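You operate a simulated robot arm through the tools that you are given. There is no shell and no other tool. Be economical: measure what you need, move in short steps, check, and stop when the job is done.

The job below is to be done with a simulated two-armed robot. You get a single attempt, and the scene is never put back.

Task
Run the green stop fully back, lock it and wipe the steel table clean.
Fine: loosen the green lever first; use the wiping pad and put it back. What is to be rubbed or washed off counts as gone when no trace of it is left.

Only the result counts: the job must be done as asked and must still hold three seconds after the hand-in. Knocking over, shifting, dropping, spilling or breaking anything else fails it.

Robot
Two 6-joint arms with two-finger parallel grippers on one trunk, on a base that drives. Base frame: it is fixed to the floor where the robot stands at the start and does not move with it; the origin is under the middle of the robot, x ahead of it, y to its left, z up; the surface under the hand at the start is at about z = 850. Lengths are in mm, angles in degrees, forces in N, time in s.
The left shoulder is at the start at [60, 187, 1147], the right one opposite. With the tool pointing down near the work surface each hand reaches from about 260 to 620 mm from the robot's upright axis, wherever it stands, measured 20 degrees to its own side. Places, roughly: green length stop [800, 300, 900]; green lock lever [500, 300, 900]; sanding dust on the steel table [1000, -100, 900]; wiping pad [1250, -250, 750]. Payload 1.57 kg a hand.
The tool frame of a hand sits at the grasp point between the pads (the TCP): z along the fingers, y along the line on which they close. The tips reach 30 mm beyond it. Largest opening 110 mm; finger width 24, thickness 12; the body of the gripper, 48 by 112 mm, starts 78 mm behind the TCP.
Orientation is that of the tool frame in the base frame, as [roll, pitch, yaw] about the fixed x, y, z axes, in that order (R = Rz(yaw) Ry(pitch) Rx(roll)). With the fingers straight down and closing along the base's y, the tool's x points along the base's -x, its y along +y and its z along -z.

Tools
- The arms move only by the tool play_rows. It takes "left_rows", "right_rows" or both (then of equal length, played together; a hand with none holds still); each is a list that holds one entry, the list of rows, each a list of 7 numbers: the shift along the base's x, y, z in units of 200 mm (1.0 is 200 mm), then the turn, a rotation vector about the base's x, y, z in units of 120 degrees (1.0 is 120 degrees), then the opening, from 0 (shut) to 1 (fully open). In form: [[[dx, dy, dz, rx, ry, rz, jaw], ...]]. A call has 1 to 12 rows; each row is the pose to reach, as a shift and turn from the pose commanded when the call began. A call with a number of a shift or a turn outside -1 to 1 is refused whole. A row lasts 0.2 s, in which the tool goes at most 50 mm and 8.6 degrees; a call with a longer step from one row to the next is refused whole, and so is a gripper value outside its range. Where a pose cannot be reached the arm comes as near as it can. A force on the tool above 90 N (or 10 N above the force at the start of the call, whichever is more), or a blocked arm, ends the call early, and 0.2 s more pass. Each finger travels about 153 mm/s and halts on what it meets, pressing with about 42 N; the grip force reading is that of the motor and also rises with nothing between the fingers. The clock runs only during rows and for 0.2 s after the last one: add rows that repeat a pose to give the fingers time. The reply holds the time, the measured pose of the TCP, the force on the tool along the base axes, the opening and the grip force, in the units named above and with some noise, with the torque about the TCP (base axes, N m) and any sound that the robot's microphone picked up.
- Cameras (640 x 400 px; columns grow to the right, rows downward): "scene" is now at [11.1, 3.9, 1679.7]; the picture's right is [0.07, -1.00, 0.00], its down [-0.83, -0.06, -0.55] and it looks along [0.55, 0.04, -0.84] (base axes); focal length 252 px, centre (320, 200). "left" rides on the left gripper at [70, -16, -141] in its tool frame; the picture's right is [0.23, 0.97, 0.00], its down [-0.86, 0.20, -0.48] and it looks along [-0.47, 0.11, 0.88] (tool axes); focal length 222 px, centre (320, 200). "right" rides on the right gripper at [70, 16, -141] in its tool frame; the picture's right is [-0.23, 0.97, 0.00], its down [-0.86, -0.20, -0.48] and it looks along [-0.47, -0.11, 0.88] (tool axes); focal length 222 px, centre (320, 200). There is no depth. A picture from a camera that has moved, and an enlarged one, comes with that camera's place and axes in the base frame and with its lens.
- snapshot(camera): a new picture of that camera. The clock stands still meanwhile.
- move_column(by): slides the trunk up (or, below 0, down) by that many mm; the arms and the scene camera ride with it, the base frame stays. It gives what a move gives, with no picture.
- steer(legs): drives the robot by 1 to 6 legs, each [ahead, left, turn to the left] in mm, mm and degrees, along the robot's own axes; the way and the turn of a leg run together, so that a leg with both is an arc; at most 1500 mm and 180 degrees a leg. The arms and the cameras ride along, it lands a little off, and it stops where it bumps. It gives what a move gives.
- aim_head(pan, tilt): turns the head with the scene camera to pan (to the left, within 86 degrees either way) and tilt (down, from -29 to 69), counted from straight ahead of the robot. It gives what a move gives.
- zoom(camera, box): a new picture of the part [left, top, right, bottom] of that camera's present view, enlarged. The clock stands still meanwhile.
- close_job(): hands the job in; it is judged then, once.

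Go step by step. Nothing tells you exact positions but the pictures and the camera data: compare them with the known pose of the tool, close in by small moves and look again before you grip or let go. The budget is 120 turns and 88 pictures, counting those below and the enlarged ones. Unless the task says otherwise, let go and move clear before handing in, and close with one line.

The tools are called after ">>>" as a command line: name --argument value ..., lists and objects as JSON in quotes. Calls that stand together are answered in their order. play_rows: Moves the arms, as the interface text tells. Its arguments: {"type":"object","properties":{"left_rows":{"type":"array"},"right_rows":{"type":"array"}},"required":[]} The other tools are called the same way: move_column (by) slides the trunk up or down; steer (legs) drives the base; aim_head (pan, tilt) turns the head that bears the scene camera; snapshot (camera) takes a picture; zoom (camera, box) takes an enlarged picture of a part of a camera's view; close_job () hands the job in.

At the start:

```text
time: 0.0
left_position: [390.2, 188.8, 1172.6]
left_ee_rot: [-179.9, 0.0, -180.0]
left_wrist_force: [0.5, 0.6, 0.2]
left_torque: [0.05, -0.02, -0.01]
left_finger_gap: 110.0
left_finger_force: 0.2
right_position: [515.5, -139.6, 1115.2]
right_ee_rot: [-179.9, 0.1, 180.0]
right_wrist_force: [0.4, 0.9, 0.6]
right_torque: [0.01, -0.03, -0.01]
right_finger_gap: 110.2
right_finger_force: 0.1
trunk travel left (down, up): [-775.0, 215.0]
robot x, y, heading: [-3.7, -1.8, 0.0]
head pan, tilt: [4.3, 56.9]
```

scene: 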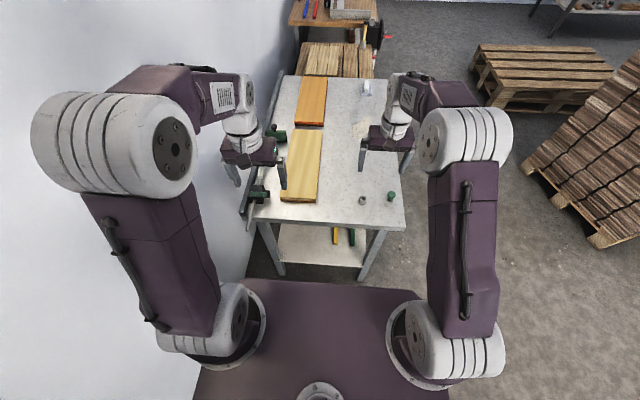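
right: 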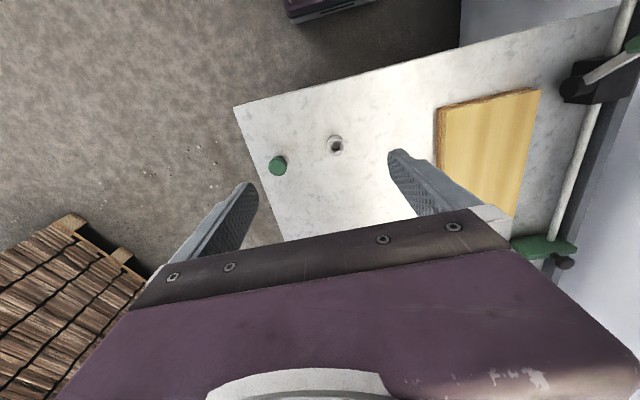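
left: 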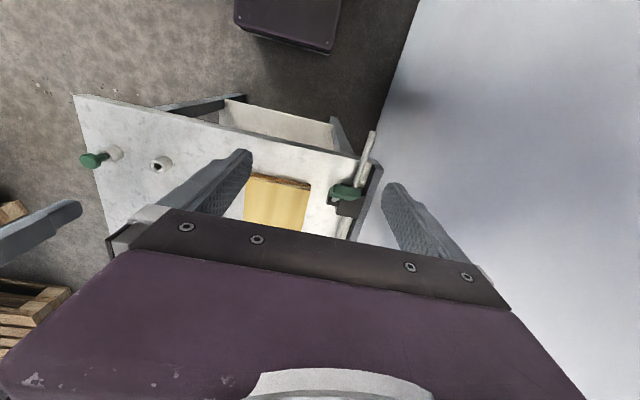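

I see a steel table ahead with a rail on its left side carrying green parts, boards on the table, and a lower shelf. I'll look closer at the parts first.

>>> zoom --camera "scene" --box '[230, 60, 420, 180]'

>>> zoom --camera "scene" --box '[230, 110, 420, 230]'

>>> zoom --camera "scene" --box '[270, 0, 400, 81]'

```text
3.33 times, centred on (325, 120) of scene
camera zoom: at [11.1, 3.9, 1679.7], right [0.07, -1.0, 0.0], down [-0.83, -0.06, -0.55], along [0.55, 0.04, -0.84], focal length 838 px, centre (303, 467)
```

zoom: 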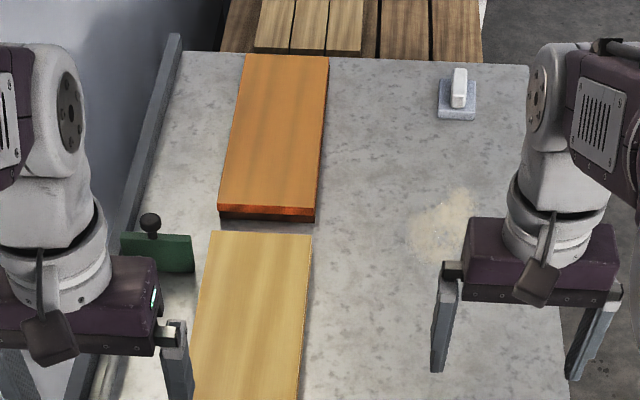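

```text
3.33 times, centred on (325, 170) of scene
camera zoom: at [11.1, 3.9, 1679.7], right [0.07, -1.0, 0.0], down [-0.83, -0.06, -0.55], along [0.55, 0.04, -0.84], focal length 838 px, centre (303, 300)
```

zoom: 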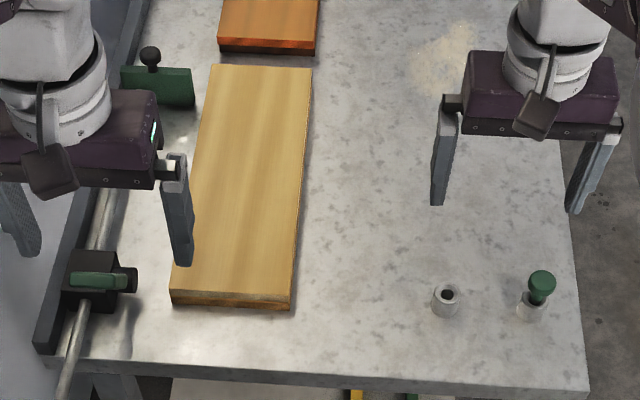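

```text
4.92 times, centred on (335, 40) of scene
camera zoom: at [11.1, 3.9, 1679.7], right [0.07, -1.0, 0.0], down [-0.83, -0.06, -0.55], along [0.55, 0.04, -0.84], focal length 1238 px, centre (246, 985)
```

zoom: 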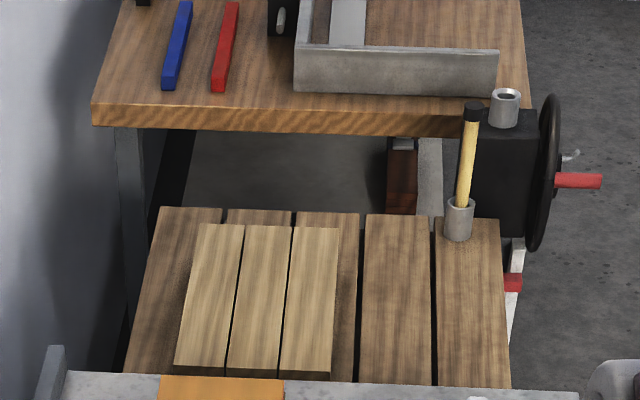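

The lever block grips a rod at the near left; the stop is a green plate with a knob further on. I'll look closer at both and at the small pin on the right.

>>> zoom --camera "left" --box '[280, 110, 440, 210]'

>>> zoom --camera "right" --box '[480, 0, 640, 100]'

>>> zoom --camera "right" --box '[480, 180, 640, 280]'

>>> zoom --camera "right" --box '[240, 110, 400, 210]'

```text
4.00 times, centred on (360, 160) of left
camera zoom: at [321.9, 171.6, 1312.3], right [-0.23, 0.97, 0.0], down [0.86, 0.2, 0.48], along [0.47, 0.11, -0.88], focal length 888 px, centre (160, 360)
```

zoom: 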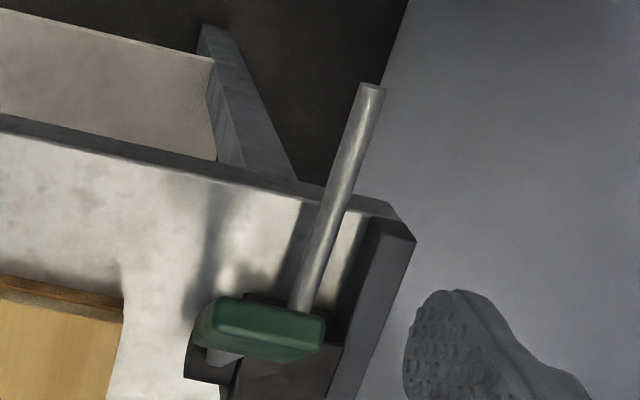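

```text
4.00 times, centred on (560, 50) of right
camera zoom: at [445.1, -124.7, 1255.7], right [0.23, 0.97, 0.0], down [0.86, -0.2, 0.48], along [0.47, -0.11, -0.88], focal length 888 px, centre (-640, 800)
```

zoom: 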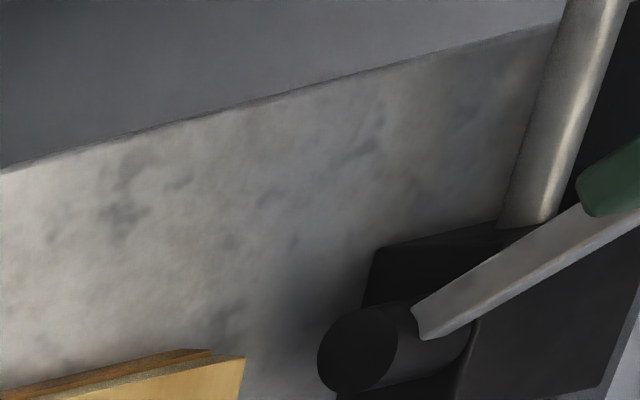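

```text
4.00 times, centred on (560, 230) of right
camera zoom: at [445.1, -124.7, 1255.7], right [0.23, 0.97, 0.0], down [0.86, -0.2, 0.48], along [0.47, -0.11, -0.88], focal length 888 px, centre (-640, 80)
```

zoom: 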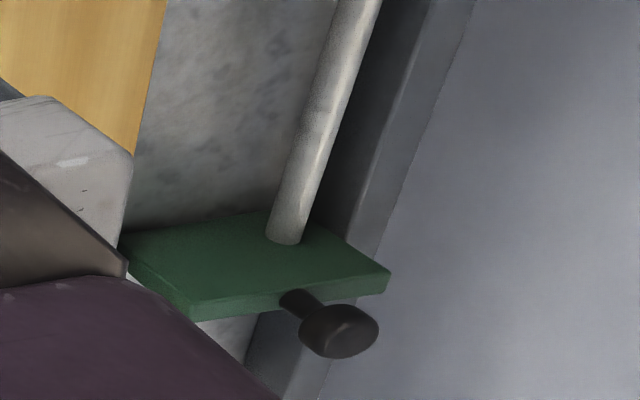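

```text
4.00 times, centred on (320, 160) of right
camera zoom: at [445.1, -124.7, 1255.7], right [0.23, 0.97, 0.0], down [0.86, -0.2, 0.48], along [0.47, -0.11, -0.88], focal length 888 px, centre (320, 360)
```

zoom: 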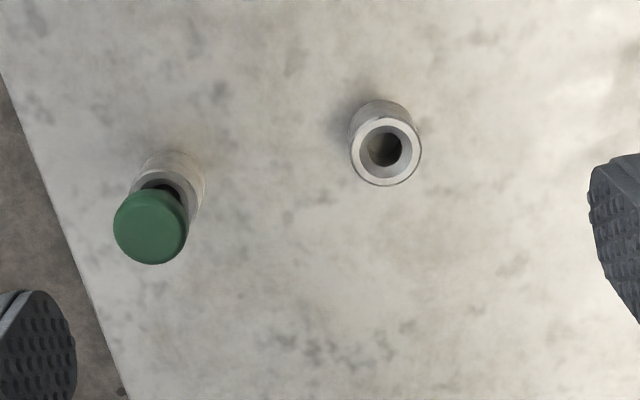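

The rod is fixed to the plate and runs through the lever block. I need to understand the lever's joint, so I zoom from both sides.

>>> zoom --camera "scene" --box '[235, 175, 285, 206]'

>>> play_rows --right_rows '[[[0, 0.1, 0, 0, 0, 0, 1], [-0.1, 0.3, 0, 0, 0, 0, 1], [-0.1, 0.5, 0, 0, 0, 0, 1], [-0.1, 0.7, 0, 0, 0, 0, 1], [-0.1, 0.7, 0, 0, 0, 0, 1]]]' --left_rows '[[[-0.2, 0.1, 0, 0, 0, 0, 1], [-0.3, 0.3, 0, 0, 0, 0, 1], [-0.3, 0.5, 0, 0, 0, 0, 1], [-0.3, 0.5, 0, 0, 0, 0, 1], [-0.3, 0.5, 0, 0, 0, 0, 1]]]'

>>> snapshot --camera "right"

```text
12.80 times, centred on (260, 190) of scene
camera zoom: at [11.1, 3.9, 1679.7], right [0.07, -1.0, 0.0], down [-0.83, -0.06, -0.55], along [0.55, 0.04, -0.84], focal length 3219 px, centre (1088, 322)
```

zoom: 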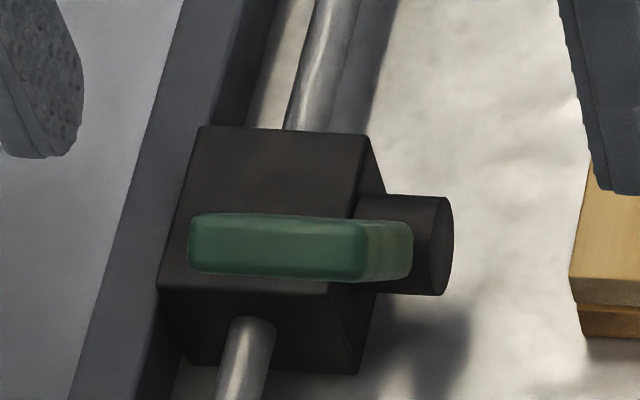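

```text
time: 1.2
left_position: [331.2, 287.8, 1173.0]
left_ee_rot: [-180.0, 0.0, 180.0]
left_wrist_force: [-0.2, -0.7, -0.4]
left_torque: [0.02, 0.03, 0.0]
left_finger_gap: 109.8
left_finger_force: 0.1
right_position: [493.0, 0.5, 1115.0]
right_ee_rot: [179.9, 0.0, 179.9]
right_wrist_force: [-0.1, -0.1, 0.1]
right_torque: [0.0, -0.01, -0.04]
right_finger_gap: 110.0
right_finger_force: 0.1
trunk travel left (down, up): [-775.0, 215.0]
robot x, y, heading: [-1.2, 3.3, -0.1]
head pan, tilt: [4.3, 56.9]
```

```text
76 pictures are left
camera right: at [422.7, 15.7, 1255.6], right [0.23, 0.97, 0.0], down [0.85, -0.2, 0.48], along [0.47, -0.11, -0.88], focal length 222 px, centre (320, 200)
```

right: 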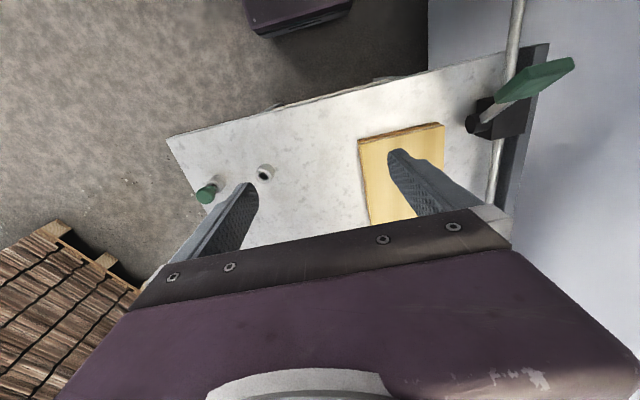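

Now the lever from the right hand's side.

>>> zoom --camera "right" --box '[440, 30, 600, 130]'

>>> zoom --camera "left" --box '[160, 130, 360, 255]'

```text
4.00 times, centred on (520, 80) of right
camera zoom: at [422.7, 15.7, 1255.6], right [0.23, 0.97, 0.0], down [0.85, -0.2, 0.48], along [0.47, -0.11, -0.88], focal length 888 px, centre (-480, 680)
```

zoom: 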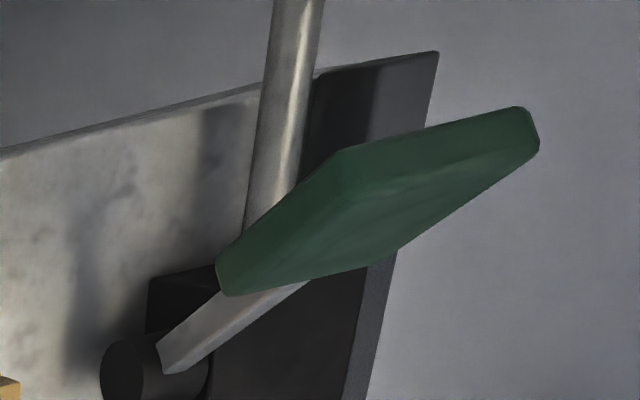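

```text
3.20 times, centred on (260, 192) of left
camera zoom: at [261.0, 271.4, 1313.1], right [-0.23, 0.97, 0.0], down [0.85, 0.2, 0.48], along [0.47, 0.11, -0.88], focal length 711 px, centre (512, 224)
```

zoom: 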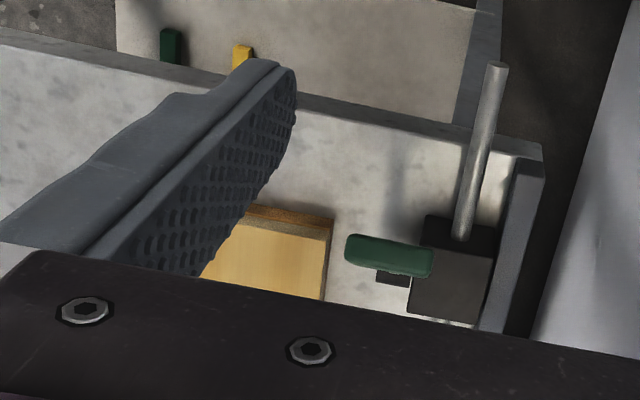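

The lever swings about a y-axis and its green grip leans toward me. I'll tilt the right hand for a cleaner side view.

>>> play_rows --right_rows '[[[-0.1, 0, 0, 0.0625, 0, 0, 1], [-0.2, 0, 0, 0.125, 0, 0, 1], [-0.3, 0, 0, 0.1875, 0, 0, 1], [-0.3, 0, 0, 0.25, 0, 0, 1], [-0.3, 0, 0, 0.3125, 0, 0, 1], [-0.3, 0, 0, 0.375, 0, 0, 1], [-0.3, 0, 0, 0.375, 0, 0, 1]]]'

>>> snapshot --camera "right"

```text
time: 2.8
left_position: [331.5, 288.2, 1173.1]
left_ee_rot: [-179.9, 0.0, -180.0]
left_wrist_force: [0.8, -0.2, 0.0]
left_torque: [0.01, 0.01, 0.0]
left_finger_gap: 110.1
left_finger_force: 0.1
right_position: [434.3, -0.3, 1115.1]
right_ee_rot: [134.9, -0.1, -179.9]
right_wrist_force: [0.0, -0.4, -0.3]
right_torque: [0.02, -0.01, -0.03]
right_finger_gap: 110.1
right_finger_force: 0.0
trunk travel left (down, up): [-775.0, 215.0]
robot x, y, heading: [1.0, -2.9, 0.1]
head pan, tilt: [4.3, 56.9]
```

```text
73 pictures are left
camera right: at [364.5, -89.1, 1225.4], right [0.23, 0.69, 0.69], down [0.85, -0.48, 0.2], along [0.47, 0.54, -0.7], focal length 222 px, centre (320, 200)
```

right: 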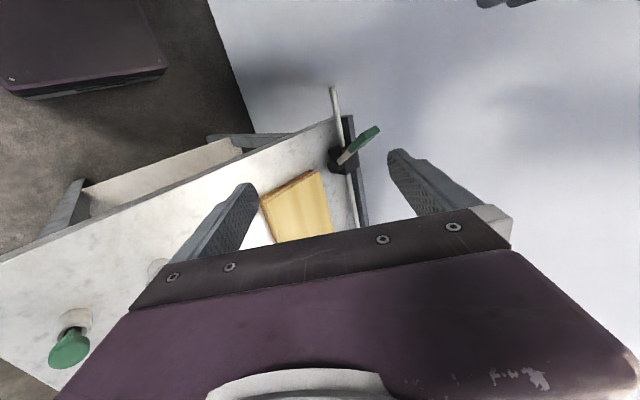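

>>> zoom --camera "right" --box '[310, 75, 406, 135]'

>>> zoom --camera "right" --box '[310, 115, 406, 175]'

```text
6.67 times, centred on (358, 105) of right
camera zoom: at [364.5, -89.1, 1225.4], right [0.23, 0.69, 0.69], down [0.85, -0.48, 0.2], along [0.47, 0.54, -0.7], focal length 1481 px, centre (67, 833)
```

zoom: 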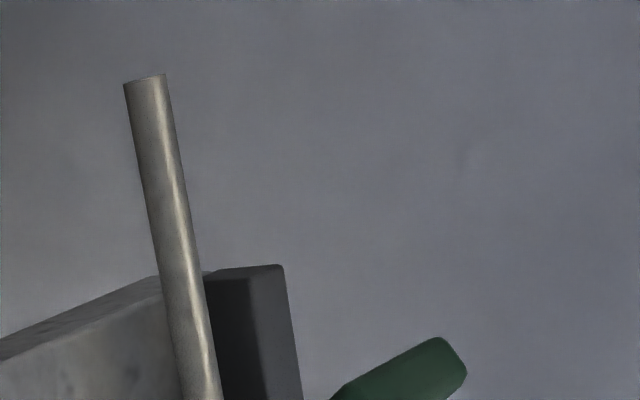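

```text
6.67 times, centred on (358, 145) of right
camera zoom: at [364.5, -89.1, 1225.4], right [0.23, 0.69, 0.69], down [0.85, -0.48, 0.2], along [0.47, 0.54, -0.7], focal length 1481 px, centre (67, 567)
```

zoom: 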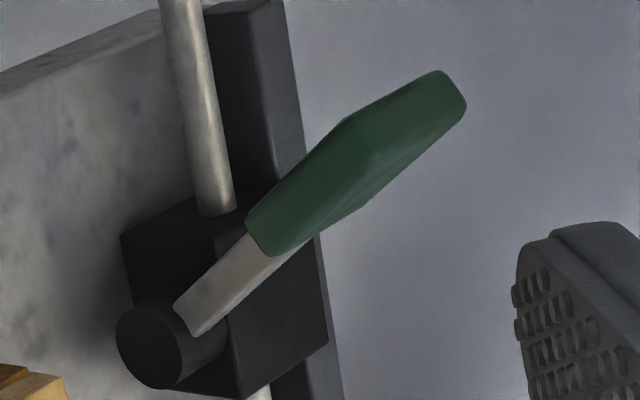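

The lever pivots about y near (527, 230, 910) and leans about 38° toward me with a paddle grip. I bring the left hand, shut, to the near side of the grip.

>>> play_rows --left_rows '[[[0.15, -0.1, 0, 0, 0, 0, 0.6], [0.2, -0.2, -0.1, 0, 0, 0, 0.2], [0.25, -0.2, -0.3, 0, 0, 0, 0], [0.3, -0.2, -0.5, 0, 0, 0, 0], [0.3, -0.2, -0.7, 0, 0, 0, 0], [0.3, -0.2, -0.9, 0, 0, 0, 0], [0.3, -0.2, -0.95, 0, 0, 0, 0], [0.3, -0.2, -0.95, 0, 0, 0, 0]]]'

>>> zoom --camera "right" --box '[270, 60, 430, 160]'

```text
time: 4.6
left_position: [388.7, 250.7, 979.8]
left_ee_rot: [-180.0, 0.0, 180.0]
left_wrist_force: [0.8, 1.1, 0.7]
left_torque: [-0.05, -0.05, 0.0]
left_finger_gap: 0.0
left_finger_force: 21.1
right_position: [434.0, 0.0, 1114.4]
right_ee_rot: [135.0, 0.0, 180.0]
right_wrist_force: [0.0, 0.4, -0.6]
right_torque: [0.05, 0.0, 0.0]
right_finger_gap: 110.0
right_finger_force: 0.0
trunk travel left (down, up): [-775.0, 215.0]
robot x, y, heading: [1.8, 0.9, 0.2]
head pan, tilt: [4.3, 56.9]
```

```text
4.00 times, centred on (350, 110) of right
camera zoom: at [364.3, -89.4, 1225.5], right [0.23, 0.69, 0.69], down [0.85, -0.48, 0.2], along [0.47, 0.54, -0.7], focal length 888 px, centre (200, 560)
```

zoom: 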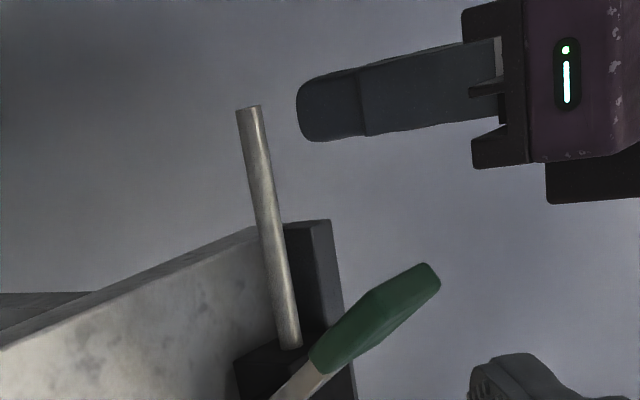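

The finger is aligned; now I push in +x gently and see whether the lever moves.

>>> play_rows --left_rows '[[[0.15, 0, 0, 0, 0, 0, 0], [0.25, 0, 0, 0, 0, 0, 0], [0.35, 0, 0, 0, 0, 0, 0], [0.42, 0, 0, 0, 0, 0, 0], [0.49, 0, 0, 0, 0, 0, 0], [0.56, 0, 0, 0, 0, 0, 0], [0.63, 0, 0, 0, 0, 0, 0]]]'

>>> zoom --camera "right" --box '[270, 80, 430, 180]'

```text
time: 5.9
left_position: [494.3, 250.3, 998.9]
left_ee_rot: [179.4, 1.7, -179.8]
left_wrist_force: [-21.8, 9.4, 82.5]
left_torque: [-0.5, -1.12, -0.06]
left_finger_gap: 0.0
left_finger_force: 21.1
right_position: [425.5, -2.5, 1120.0]
right_ee_rot: [134.7, 0.5, -179.8]
right_wrist_force: [0.4, 0.8, 0.1]
right_torque: [0.03, 0.04, 0.1]
right_finger_gap: 110.2
right_finger_force: 0.0
trunk travel left (down, up): [-775.0, 215.0]
robot x, y, heading: [0.7, 0.3, 0.4]
head pan, tilt: [4.3, 56.9]
stopped in row 6 (left hand): the force on the tool passed its limit at 93 N (the readings are from after the stop); the commanded pose is now the measured one
```

```text
4.00 times, centred on (350, 130) of right
camera zoom: at [354.3, -92.6, 1229.1], right [0.22, 0.69, 0.69], down [0.85, -0.48, 0.2], along [0.47, 0.55, -0.69], focal length 888 px, centre (200, 480)
```

zoom: 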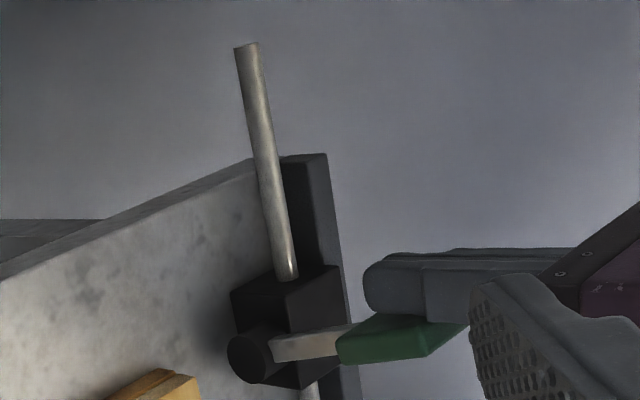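

The lever turned to about upright and friction lifted the finger. I back off a little, then push on again higher.

>>> play_rows --left_rows '[[[-0.06, 0, 0, 0, 0, 0, 0], [-0.06, 0, 0.0, 0, 0, 0, 0], [0.05, 0, 0, 0, 0, 0, 0], [0.12, 0, -0.01, 0, 0, 0, 0], [0.19, 0, -0.03, 0, 0, 0, 0], [0.26, 0, -0.06, 0, 0, 0, 0]]]'

>>> zoom --camera "right" --box '[270, 80, 430, 180]'

```text
time: 6.8
left_position: [513.7, 250.6, 995.3]
left_ee_rot: [179.4, 1.9, -179.9]
left_wrist_force: [-2.3, -0.9, -4.4]
left_torque: [0.09, -0.31, -0.01]
left_finger_gap: 0.2
left_finger_force: 21.1
right_position: [429.8, -2.9, 1116.0]
right_ee_rot: [134.7, 0.3, -180.0]
right_wrist_force: [-1.0, -1.3, 1.3]
right_torque: [0.0, -0.02, -0.04]
right_finger_gap: 109.9
right_finger_force: 0.0
trunk travel left (down, up): [-775.0, 215.0]
robot x, y, heading: [-0.4, -2.3, -0.2]
head pan, tilt: [4.3, 56.9]
stopped in row 4 (left hand): the force on the tool passed its limit at 98 N (the readings are from after the stop); the commanded pose is now the measured one
```

```text
4.00 times, centred on (350, 130) of right
camera zoom: at [359.0, -93.2, 1226.4], right [0.22, 0.69, 0.69], down [0.85, -0.48, 0.2], along [0.47, 0.55, -0.69], focal length 888 px, centre (200, 480)
```

zoom: 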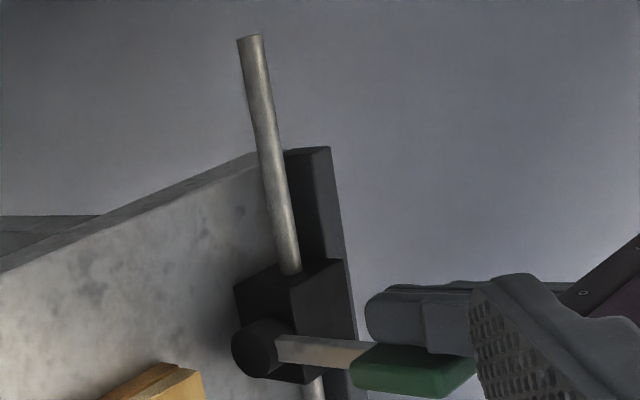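

The lever is slightly past upright. I push again more slowly to tell a hard end from friction.

>>> play_rows --left_rows '[[[-0.02, 0, 0, 0, 0, 0, 0], [0.02, 0, 0, 0, 0, 0, 0], [0.05, 0, -0.01, 0, 0, 0, 0], [0.08, 0, -0.02, 0, 0, 0, 0], [0.11, 0, -0.03, 0, 0, 0, 0], [0.14, 0, -0.04, 0, 0, 0, 0]]]'

>>> zoom --camera "right" --box '[270, 80, 430, 180]'

```text
time: 8.2
left_position: [546.9, 253.3, 984.6]
left_ee_rot: [179.7, 1.8, -179.9]
left_wrist_force: [0.8, -0.1, 0.8]
left_torque: [0.01, 0.02, 0.02]
left_finger_gap: 0.0
left_finger_force: 21.1
right_position: [435.1, 2.3, 1113.8]
right_ee_rot: [135.0, 0.0, -179.9]
right_wrist_force: [0.5, -0.8, 0.1]
right_torque: [0.01, 0.03, 0.0]
right_finger_gap: 109.9
right_finger_force: 0.0
trunk travel left (down, up): [-775.0, 215.0]
robot x, y, heading: [0.3, -1.5, -0.1]
head pan, tilt: [4.3, 56.9]
```

```text
4.00 times, centred on (350, 130) of right
camera zoom: at [364.9, -88.2, 1225.2], right [0.23, 0.69, 0.69], down [0.86, -0.48, 0.2], along [0.46, 0.54, -0.7], focal length 888 px, centre (200, 480)
```

zoom: 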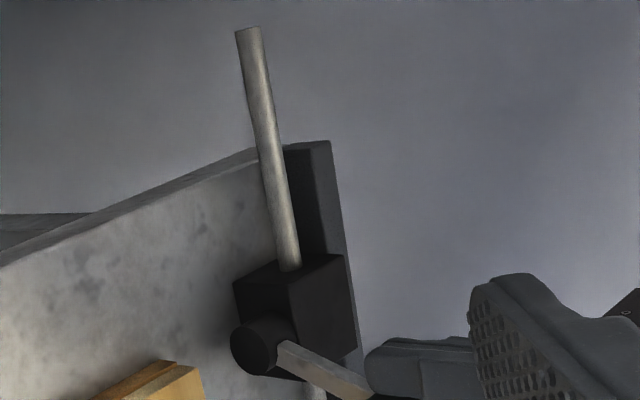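

The lever has swung well past upright with little force now. Let me see it and feel for its end.

>>> play_rows --left_rows '[[[0.04, 0, -0.02, 0, 0, 0, 0], [0.08, 0, -0.05, 0, 0, 0, 0], [0.12, 0, -0.08, 0, 0, 0, 0], [0.15, 0, -0.12, 0, 0, 0, 0], [0.18, 0, -0.16, 0, 0, 0, 0], [0.21, 0, -0.2, 0, 0, 0, 0]]]'

>>> zoom --camera "scene" --box '[215, 110, 311, 170]'

>>> snapshot --camera "right"

```text
time: 9.5
left_position: [565.6, 250.2, 971.1]
left_ee_rot: [179.4, 1.6, -179.6]
left_wrist_force: [-52.3, -2.4, 67.3]
left_torque: [-0.29, 0.71, 0.11]
left_finger_gap: 0.1
left_finger_force: 20.8
right_position: [418.5, -1.6, 1121.0]
right_ee_rot: [134.8, 0.7, -179.7]
right_wrist_force: [0.4, -0.3, -0.4]
right_torque: [0.01, 0.01, 0.03]
right_finger_gap: 110.0
right_finger_force: 0.1
trunk travel left (down, up): [-775.0, 215.0]
robot x, y, heading: [-3.2, -2.1, 0.4]
head pan, tilt: [4.3, 56.9]
stopped in row 6 (left hand): the force on the tool passed its limit at 98 N (the readings are from after the stop); the commanded pose is now the measured one
```

```text
6.67 times, centred on (263, 140) of scene
camera zoom: at [-12.1, -2.6, 1680.5], right [0.08, -1.0, 0.0], down [-0.83, -0.06, -0.56], along [0.56, 0.05, -0.83], focal length 1677 px, centre (700, 600)
```

zoom: 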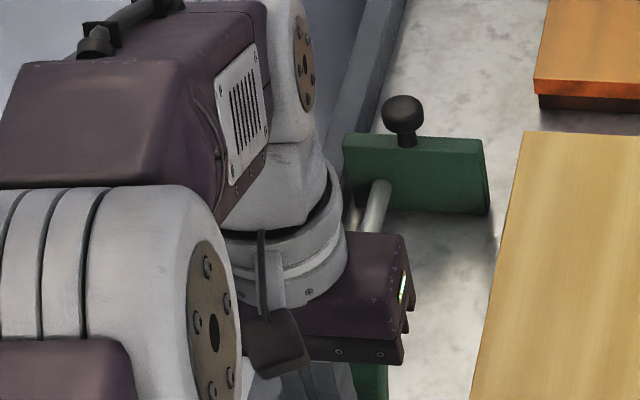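

```text
65 pictures are left
camera right: at [348.1, -92.0, 1230.6], right [0.21, 0.69, 0.69], down [0.85, -0.48, 0.21], along [0.47, 0.55, -0.69], focal length 222 px, centre (320, 200)
```

right: 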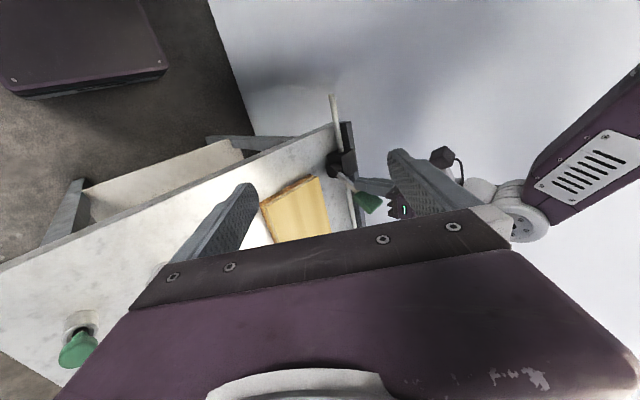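

That feels like the end of its swing (arm at about 40° beyond upright). I lift the left hand clear and look at the lever.

>>> play_rows --left_rows '[[[-0.1, 0, 0.02, 0, 0, 0, 0], [-0.2, 0, 0.1, 0, 0, 0, 0], [-0.3, 0, 0.3, 0, 0, 0, 0], [-0.5, 0, 0.4, 0, 0, 0, 0], [-0.7, 0, 0.5, 0, 0, 0, 0], [-0.8, 0, 0.5, 0, 0, 0, 0], [-0.8, 0, 0.5, 0, 0, 0, 0]]]'

>>> zoom --camera "scene" --box '[230, 110, 326, 170]'

>>> zoom --camera "right" --box '[300, 120, 412, 190]'

```text
time: 11.1
left_position: [424.0, 254.4, 1057.5]
left_ee_rot: [179.6, 1.5, -179.7]
left_wrist_force: [-0.6, -0.2, 0.5]
left_torque: [-0.02, 0.01, 0.0]
left_finger_gap: 0.1
left_finger_force: 21.1
right_position: [433.8, 2.8, 1113.8]
right_ee_rot: [134.9, -0.1, -179.8]
right_wrist_force: [-1.0, 0.5, 0.2]
right_torque: [-0.01, 0.01, -0.01]
right_finger_gap: 109.9
right_finger_force: 0.0
trunk travel left (down, up): [-775.0, 215.0]
robot x, y, heading: [-2.1, -2.1, 0.3]
head pan, tilt: [4.3, 56.9]
```

```text
6.67 times, centred on (278, 140) of scene
camera zoom: at [11.5, 4.5, 1679.6], right [0.08, -1.0, 0.0], down [-0.84, -0.07, -0.55], along [0.54, 0.04, -0.84], focal length 1677 px, centre (600, 600)
```

zoom: 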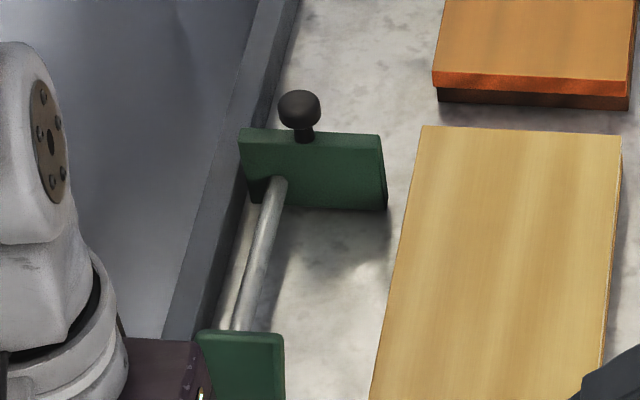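

```text
5.71 times, centred on (356, 155) of right
camera zoom: at [364.9, -87.5, 1225.0], right [0.23, 0.69, 0.69], down [0.86, -0.48, 0.2], along [0.46, 0.55, -0.7], focal length 1269 px, centre (114, 457)
```

zoom: 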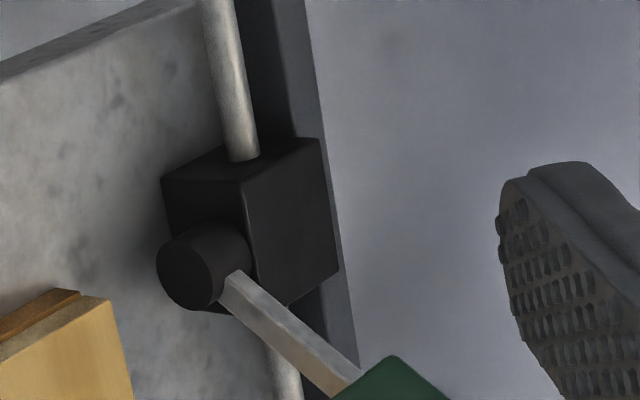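

The lever is loose now. The rod's near end sticks out at about (389, 293, 870), so I can move the stop by gripping the rod in front of the block; I go above it first.

>>> play_rows --left_rows '[[[-0.04, 0.1, 0, 0, 0, 0, 0.2], [-0.045, 0.195, 0, 0, 0, 0, 0.45], [-0.045, 0.195, -0.2, 0, 0, 0, 0.45], [-0.045, 0.195, -0.4, 0, 0, 0, 0.45], [-0.045, 0.195, -0.5, 0, 0, 0, 0.45], [-0.045, 0.195, -0.5, 0, 0, 0, 0.45]]]'

>>> snapshot --camera "left"

>>> zoom --camera "right" --box '[270, 60, 430, 160]'

```text
time: 12.5
left_position: [412.1, 296.2, 956.9]
left_ee_rot: [179.5, 1.5, -179.7]
left_wrist_force: [0.1, -0.1, -0.2]
left_torque: [0.0, 0.0, 0.01]
left_finger_gap: 49.5
left_finger_force: 0.1
right_position: [432.5, 1.5, 1113.7]
right_ee_rot: [135.0, 0.0, -179.9]
right_wrist_force: [0.5, 0.9, 0.2]
right_torque: [0.01, 0.01, -0.01]
right_finger_gap: 110.2
right_finger_force: 0.0
trunk travel left (down, up): [-775.0, 215.0]
robot x, y, heading: [1.1, 0.2, 0.4]
head pan, tilt: [4.3, 56.9]
```

```text
62 pictures are left
camera left: at [338.7, 278.4, 1094.1], right [-0.23, 0.97, 0.0], down [0.84, 0.2, 0.5], along [0.49, 0.12, -0.86], focal length 222 px, centre (320, 200)
```

left: 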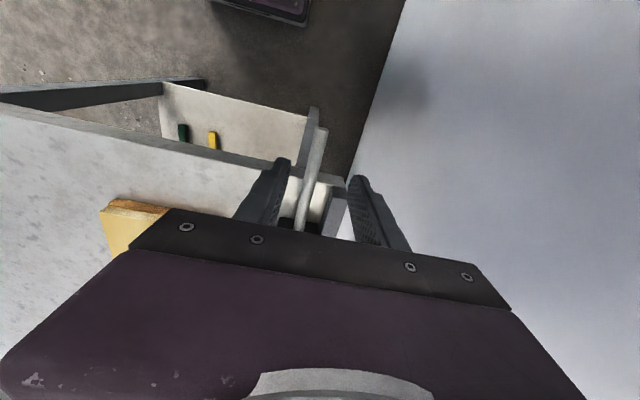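

```text
4.00 times, centred on (350, 110) of right
camera zoom: at [363.5, -88.0, 1225.5], right [0.22, 0.69, 0.69], down [0.86, -0.48, 0.2], along [0.46, 0.55, -0.7], focal length 888 px, centre (200, 560)
```

zoom: 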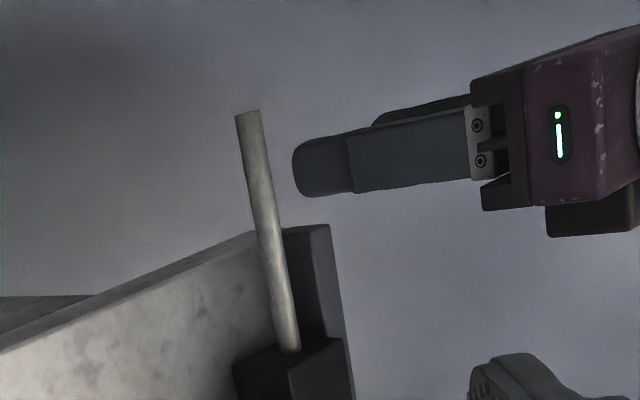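

The rod lies between the open fingers. I lower, close on it, and check the grip.

>>> play_rows --left_rows '[[[0, 0, -0.15, 0, 0, 0, 0.45], [0, 0, -0.3, 0, 0, 0, 0.45], [0, 0, -0.42, 0, 0, 0, 0.45], [0, 0, -0.42, 0, 0, 0, 0.1], [0, 0, -0.42, 0, 0, 0, 0.05], [0, 0, -0.42, 0, 0, 0, 0]]]'

>>> zoom --camera "right" --box '[270, 60, 430, 160]'

```text
time: 13.9
left_position: [412.7, 293.3, 873.2]
left_ee_rot: [179.4, 1.5, -179.8]
left_wrist_force: [0.0, -18.6, -8.6]
left_torque: [0.03, -0.64, -0.16]
left_finger_gap: 13.9
left_finger_force: 30.1
right_position: [433.8, -1.1, 1113.7]
right_ee_rot: [134.9, 0.0, -179.8]
right_wrist_force: [0.2, -0.4, 0.2]
right_torque: [0.0, 0.0, -0.02]
right_finger_gap: 109.9
right_finger_force: 0.0
trunk travel left (down, up): [-775.0, 215.0]
robot x, y, heading: [-1.0, 0.6, 0.2]
head pan, tilt: [4.3, 56.9]
```

```text
4.00 times, centred on (350, 110) of right
camera zoom: at [364.2, -90.9, 1224.9], right [0.23, 0.69, 0.69], down [0.86, -0.48, 0.2], along [0.46, 0.55, -0.7], focal length 888 px, centre (200, 560)
```

zoom: 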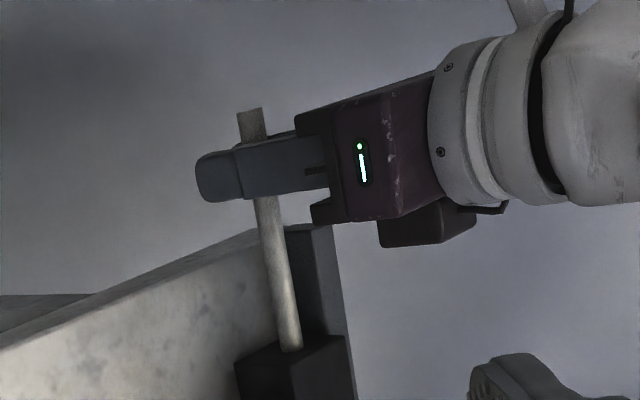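

Rod gripped (14 mm). I test the direction away from me first by a small push.

>>> play_rows --left_rows '[[[0, -0.02, 0, 0, 0, 0, 0], [0.05, -0.02, 0, 0, 0, 0, 0], [0.1, -0.02, 0, 0, 0, 0, 0], [0.1, -0.02, 0, 0, 0, 0, 0]]]'

>>> zoom --camera "right" --box '[270, 60, 430, 160]'

```text
time: 14.9
left_position: [430.8, 291.2, 873.1]
left_ee_rot: [179.6, 1.7, -179.7]
left_wrist_force: [-0.3, 12.3, 8.3]
left_torque: [0.03, 0.79, -0.3]
left_finger_gap: 13.8
left_finger_force: 30.1
right_position: [431.9, 4.2, 1114.9]
right_ee_rot: [135.2, 0.0, -179.8]
right_wrist_force: [0.4, -0.9, -0.7]
right_torque: [-0.02, -0.02, -0.03]
right_finger_gap: 109.8
right_finger_force: 0.0
trunk travel left (down, up): [-775.0, 215.0]
robot x, y, heading: [1.6, -1.3, 0.2]
head pan, tilt: [4.3, 56.9]
```

```text
4.00 times, centred on (350, 110) of right
camera zoom: at [363.1, -85.6, 1225.9], right [0.22, 0.69, 0.69], down [0.86, -0.48, 0.2], along [0.46, 0.54, -0.7], focal length 888 px, centre (200, 560)
```

zoom: 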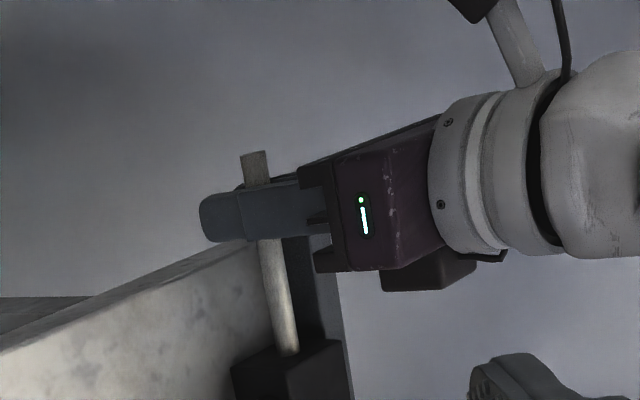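

It slides freely away from me. Now I test toward me, back past the start point.

>>> play_rows --left_rows '[[[-0.1, 0, 0, 0, 0, 0, 0], [-0.2, 0, 0, 0, 0, 0, 0], [-0.3, 0, 0, 0, 0, 0, 0], [-0.4, 0, 0, 0, 0, 0, 0], [-0.5, 0, 0, 0, 0, 0, 0], [-0.6, 0, 0, 0, 0, 0, 0], [-0.6, 0, 0, 0, 0, 0, 0]]]'

>>> zoom --camera "scene" --box '[230, 90, 374, 180]'

```text
time: 16.5
left_position: [311.0, 291.4, 872.5]
left_ee_rot: [179.7, 1.7, -179.6]
left_wrist_force: [0.4, 28.7, 24.5]
left_torque: [0.01, 0.01, -0.55]
left_finger_gap: 14.1
left_finger_force: 30.1
right_position: [431.7, 5.1, 1115.7]
right_ee_rot: [135.2, 0.1, -179.8]
right_wrist_force: [0.8, -0.1, 0.3]
right_torque: [0.02, 0.01, 0.0]
right_finger_gap: 110.1
right_finger_force: 0.0
trunk travel left (down, up): [-775.0, 215.0]
robot x, y, heading: [-2.3, 0.7, 0.3]
head pan, tilt: [4.3, 56.9]
```

```text
4.44 times, centred on (302, 135) of scene
camera zoom: at [7.3, 9.2, 1679.8], right [0.08, -1.0, 0.0], down [-0.83, -0.07, -0.55], along [0.55, 0.04, -0.84], focal length 1118 px, centre (400, 489)
```

zoom: 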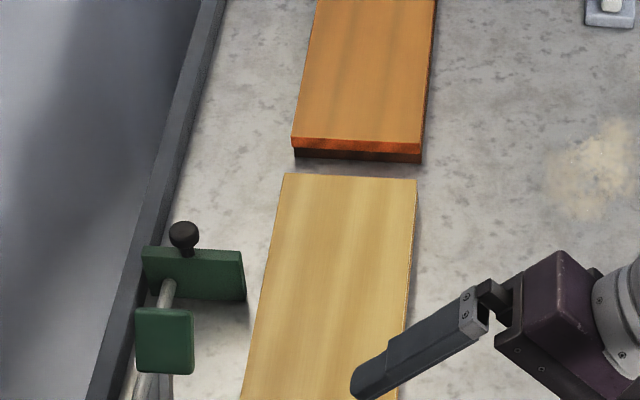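

The plate follows freely toward me. I keep pulling gently to find the end.

>>> play_rows --left_rows '[[[-0.1, 0, -0.01, 0, 0, 0, 0], [-0.2, -0.01, -0.01, 0, 0, 0, 0], [-0.3, -0.01, -0.01, 0, 0, 0, 0], [-0.37, -0.01, -0.01, 0, 0, 0, 0], [-0.44, -0.01, -0.01, 0, 0, 0, 0], [-0.5, -0.01, -0.01, 0, 0, 0, 0], [-0.5, -0.01, -0.01, 0, 0, 0, 0]]]'

>>> zoom --camera "scene" --box '[210, 120, 322, 190]'

```text
time: 18.1
left_position: [212.0, 292.8, 872.3]
left_ee_rot: [179.9, 1.3, -179.8]
left_wrist_force: [-0.2, 19.4, -25.3]
left_torque: [-0.14, 0.06, -0.48]
left_finger_gap: 13.8
left_finger_force: 30.2
right_position: [433.6, 6.4, 1113.5]
right_ee_rot: [135.4, -0.2, -179.8]
right_wrist_force: [-0.4, 0.8, 0.8]
right_torque: [0.01, 0.01, -0.01]
right_finger_gap: 110.0
right_finger_force: 0.1
trunk travel left (down, up): [-775.0, 215.0]
robot x, y, heading: [0.9, -0.7, 0.4]
head pan, tilt: [4.3, 56.9]
```

```text
5.71 times, centred on (266, 155) of scene
camera zoom: at [11.6, 11.2, 1679.4], right [0.08, -1.0, 0.0], down [-0.84, -0.07, -0.55], along [0.54, 0.04, -0.84], focal length 1437 px, centre (629, 457)
```

zoom: 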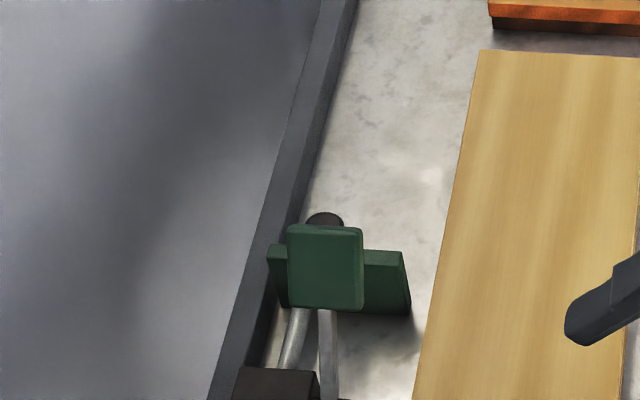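

Travel continues with no resistance; the plate nears the block. I continue in smaller steps watching for the end.

>>> play_rows --left_rows '[[[-0.05, 0, 0, 0, 0, 0, 0], [-0.1, -0.01, 0, 0, 0, 0, 0], [-0.15, -0.01, 0, 0, 0, 0, 0], [-0.2, -0.01, 0, 0, 0, 0, 0], [-0.25, -0.01, 0, 0, 0, 0, 0], [-0.3, -0.01, 0, 0, 0, 0, 0], [-0.3, -0.01, 0, 0, 0, 0, 0]]]'

>>> zoom --camera "scene" --box '[210, 120, 322, 190]'

```text
time: 19.7
left_position: [171.2, 292.0, 851.3]
left_ee_rot: [179.8, 0.9, 179.9]
left_wrist_force: [16.8, -61.2, -4.8]
left_torque: [1.52, 1.06, -0.6]
left_finger_gap: 14.0
left_finger_force: 30.5
left hand out of reach, approached as far as the arm can: row 1, 2, 3, 4, 5, 6, 7
right_position: [437.3, -7.7, 1112.9]
right_ee_rot: [134.5, -0.2, -179.8]
right_wrist_force: [-0.9, 0.4, 0.1]
right_torque: [0.02, 0.01, -0.03]
right_finger_gap: 110.1
right_finger_force: 0.1
trunk travel left (down, up): [-775.0, 215.0]
robot x, y, heading: [-1.4, -1.5, 0.2]
head pan, tilt: [4.3, 56.9]
```

```text
5.71 times, centred on (266, 155) of scene
camera zoom: at [14.4, -11.5, 1679.2], right [0.08, -1.0, -0.01], down [-0.84, -0.06, -0.54], along [0.54, 0.05, -0.84], focal length 1437 px, centre (629, 457)
```

zoom: 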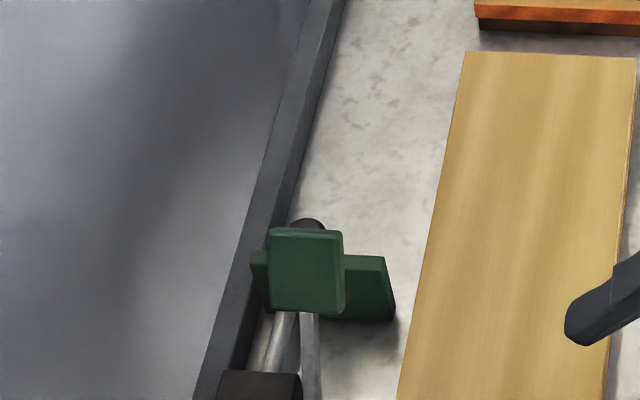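

The arm reached its own limit here. I let go, regrip the rod further forward and pull again.

>>> play_rows --left_rows '[[[0.02, 0, 0.02, 0, 0, 0, 0.3], [0.06, 0, 0.1, 0, 0, 0, 0.45], [0.12, 0, 0.3, 0, 0, 0, 0.45], [0.3, 0, 0.45, 0, 0, 0, 0.45], [0.5, 0, 0.45, 0, 0, 0, 0.45], [0.7, 0, 0.45, 0, 0, 0, 0.45], [0.9, 0, 0.45, 0, 0, 0, 0.45], [1.0, 0, 0.45, 0, 0, 0, 0.45], [1.0, 0, 0.45, 0, 0, 0, 0.45]]]'

>>> snapshot --camera "left"

>>> snapshot --camera "right"

```text
time: 21.7
left_position: [369.7, 306.6, 933.9]
left_ee_rot: [179.6, 1.5, -179.7]
left_wrist_force: [-0.1, -0.4, 0.5]
left_torque: [-0.03, 0.01, 0.01]
left_finger_gap: 49.4
left_finger_force: 0.0
left hand out of reach, approached as far as the arm can: row 2, 3, 4, 6
right_position: [432.4, 2.1, 1114.4]
right_ee_rot: [135.1, 0.0, -179.9]
right_wrist_force: [-0.7, 0.0, -0.2]
right_torque: [0.04, 0.0, -0.02]
right_finger_gap: 110.3
right_finger_force: 0.1
trunk travel left (down, up): [-775.0, 215.0]
robot x, y, heading: [0.6, -2.7, 0.4]
head pan, tilt: [4.3, 56.9]
```

```text
55 pictures are left
camera left: at [297.1, 288.5, 1072.4], right [-0.23, 0.97, 0.0], down [0.84, 0.2, 0.5], along [0.49, 0.12, -0.86], focal length 222 px, centre (320, 200)
```

left: 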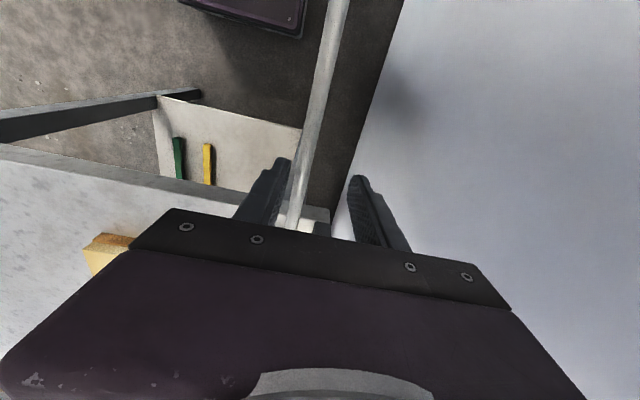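

```text
54 pictures are left
camera right: at [363.1, -87.4, 1225.6], right [0.22, 0.69, 0.69], down [0.86, -0.48, 0.2], along [0.46, 0.55, -0.7], focal length 222 px, centre (320, 200)
```

right: 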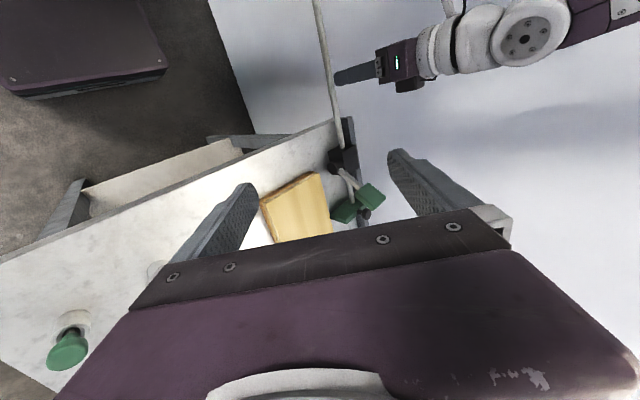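

The rod is still between the fingers, slightly right. I shift, lower and regrip, then pull slowly.

>>> play_rows --left_rows '[[[0.1, -0.065, 0, 0, 0, 0, 0.45], [0.2, -0.07, -0.1, 0, 0, 0, 0.45], [0.2, -0.07, -0.25, 0, 0, 0, 0.45], [0.2, -0.07, -0.31, 0, 0, 0, 0.45], [0.2, -0.07, -0.31, 0, 0, 0, 0.1], [0.2, -0.07, -0.31, 0, 0, 0, 0], [0.2, -0.07, -0.31, 0, 0, 0, 0], [0.12, -0.07, -0.31, 0, 0, 0, 0], [0.04, -0.07, -0.31, 0, 0, 0, 0], [-0.04, -0.07, -0.31, 0, 0, 0, 0], [-0.12, -0.07, -0.31, 0, 0, 0, 0]]]'

>>> zoom --camera "scene" --box '[210, 120, 322, 190]'

>>> zoom --camera "right" --box '[310, 130, 422, 200]'

```text
time: 24.1
left_position: [347.1, 292.4, 873.4]
left_ee_rot: [179.4, 1.4, -179.8]
left_wrist_force: [23.8, -6.4, -2.4]
left_torque: [0.04, 0.06, -0.3]
left_finger_gap: 13.8
left_finger_force: 30.5
right_position: [437.1, 2.5, 1112.1]
right_ee_rot: [135.0, -0.1, -179.7]
right_wrist_force: [-0.3, -0.4, 0.3]
right_torque: [0.02, -0.01, 0.02]
right_finger_gap: 109.9
right_finger_force: 0.1
trunk travel left (down, up): [-775.0, 215.0]
robot x, y, heading: [2.0, -2.4, 0.4]
head pan, tilt: [4.3, 56.9]
```

```text
5.71 times, centred on (266, 155) of scene
camera zoom: at [16.0, 3.2, 1679.6], right [0.08, -1.0, 0.0], down [-0.84, -0.07, -0.54], along [0.54, 0.04, -0.84], focal length 1437 px, centre (629, 457)
```

zoom: 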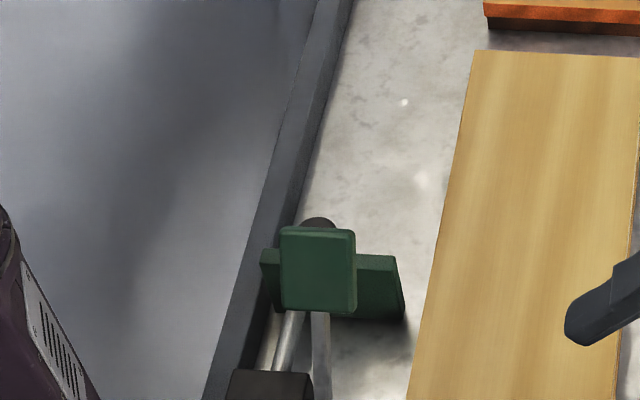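

```text
5.71 times, centred on (366, 165) of right
camera zoom: at [368.1, -88.4, 1223.9], right [0.23, 0.69, 0.69], down [0.86, -0.48, 0.19], along [0.46, 0.55, -0.7], focal length 1269 px, centre (57, 400)
```

zoom: 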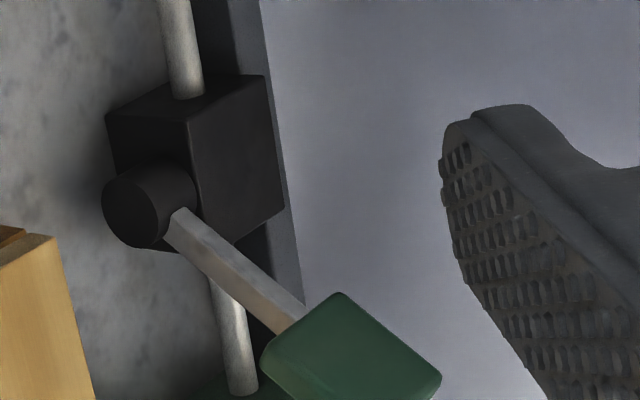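

The hand slid along the rod while the plate stayed, so this end is reached or something blocks it. I check whether the knob touches the lever, using the right hand camera.

>>> play_rows --right_rows '[[[0.2, 0, 0, 0, 0, 0, 0.6], [0.4, 0, 0, 0, 0, 0, 0.6], [0.6, 0, 0, 0, 0, 0, 0.6], [0.75, 0, -0.1, 0, 0, 0, 0.6], [0.75, 0, -0.2, 0, 0, 0, 0.6], [0.75, 0, -0.2, 0, 0, 0, 0.6]]]'

>>> snapshot --camera "right"

```text
time: 25.5
left_position: [346.1, 292.2, 873.7]
left_ee_rot: [179.3, 1.4, -179.8]
left_wrist_force: [16.8, 0.2, 2.0]
left_torque: [0.04, 0.73, -0.21]
left_finger_gap: 13.8
left_finger_force: 30.6
right_position: [585.5, -0.6, 1073.2]
right_ee_rot: [135.0, -0.2, -179.8]
right_wrist_force: [0.0, 0.0, 0.0]
right_torque: [-0.04, 0.01, -0.02]
right_finger_gap: 66.1
right_finger_force: 0.1
trunk travel left (down, up): [-775.0, 215.0]
robot x, y, heading: [-0.3, -0.5, 0.4]
head pan, tilt: [4.3, 56.9]
```

```text
51 pictures are left
camera right: at [516.1, -90.6, 1183.5], right [0.23, 0.69, 0.69], down [0.86, -0.48, 0.19], along [0.46, 0.55, -0.7], focal length 222 px, centre (320, 200)
```

right: 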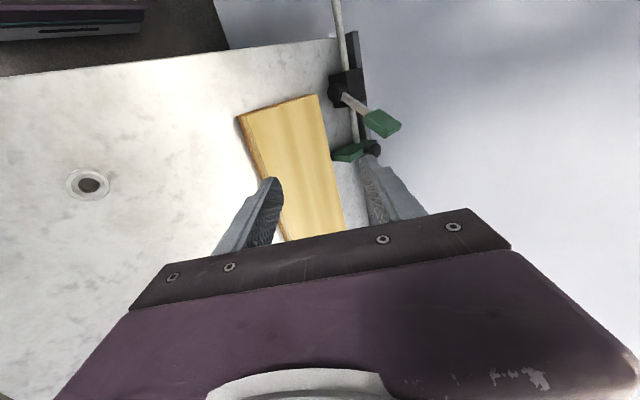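

>>> zoom --camera "right" --box '[310, 70, 422, 170]'

```text
4.00 times, centred on (366, 120) of right
camera zoom: at [516.1, -90.6, 1183.5], right [0.23, 0.69, 0.69], down [0.86, -0.48, 0.19], along [0.46, 0.55, -0.7], focal length 888 px, centre (136, 520)
```

zoom: 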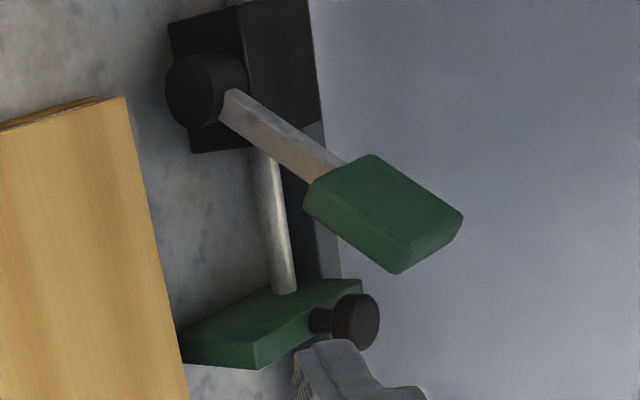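

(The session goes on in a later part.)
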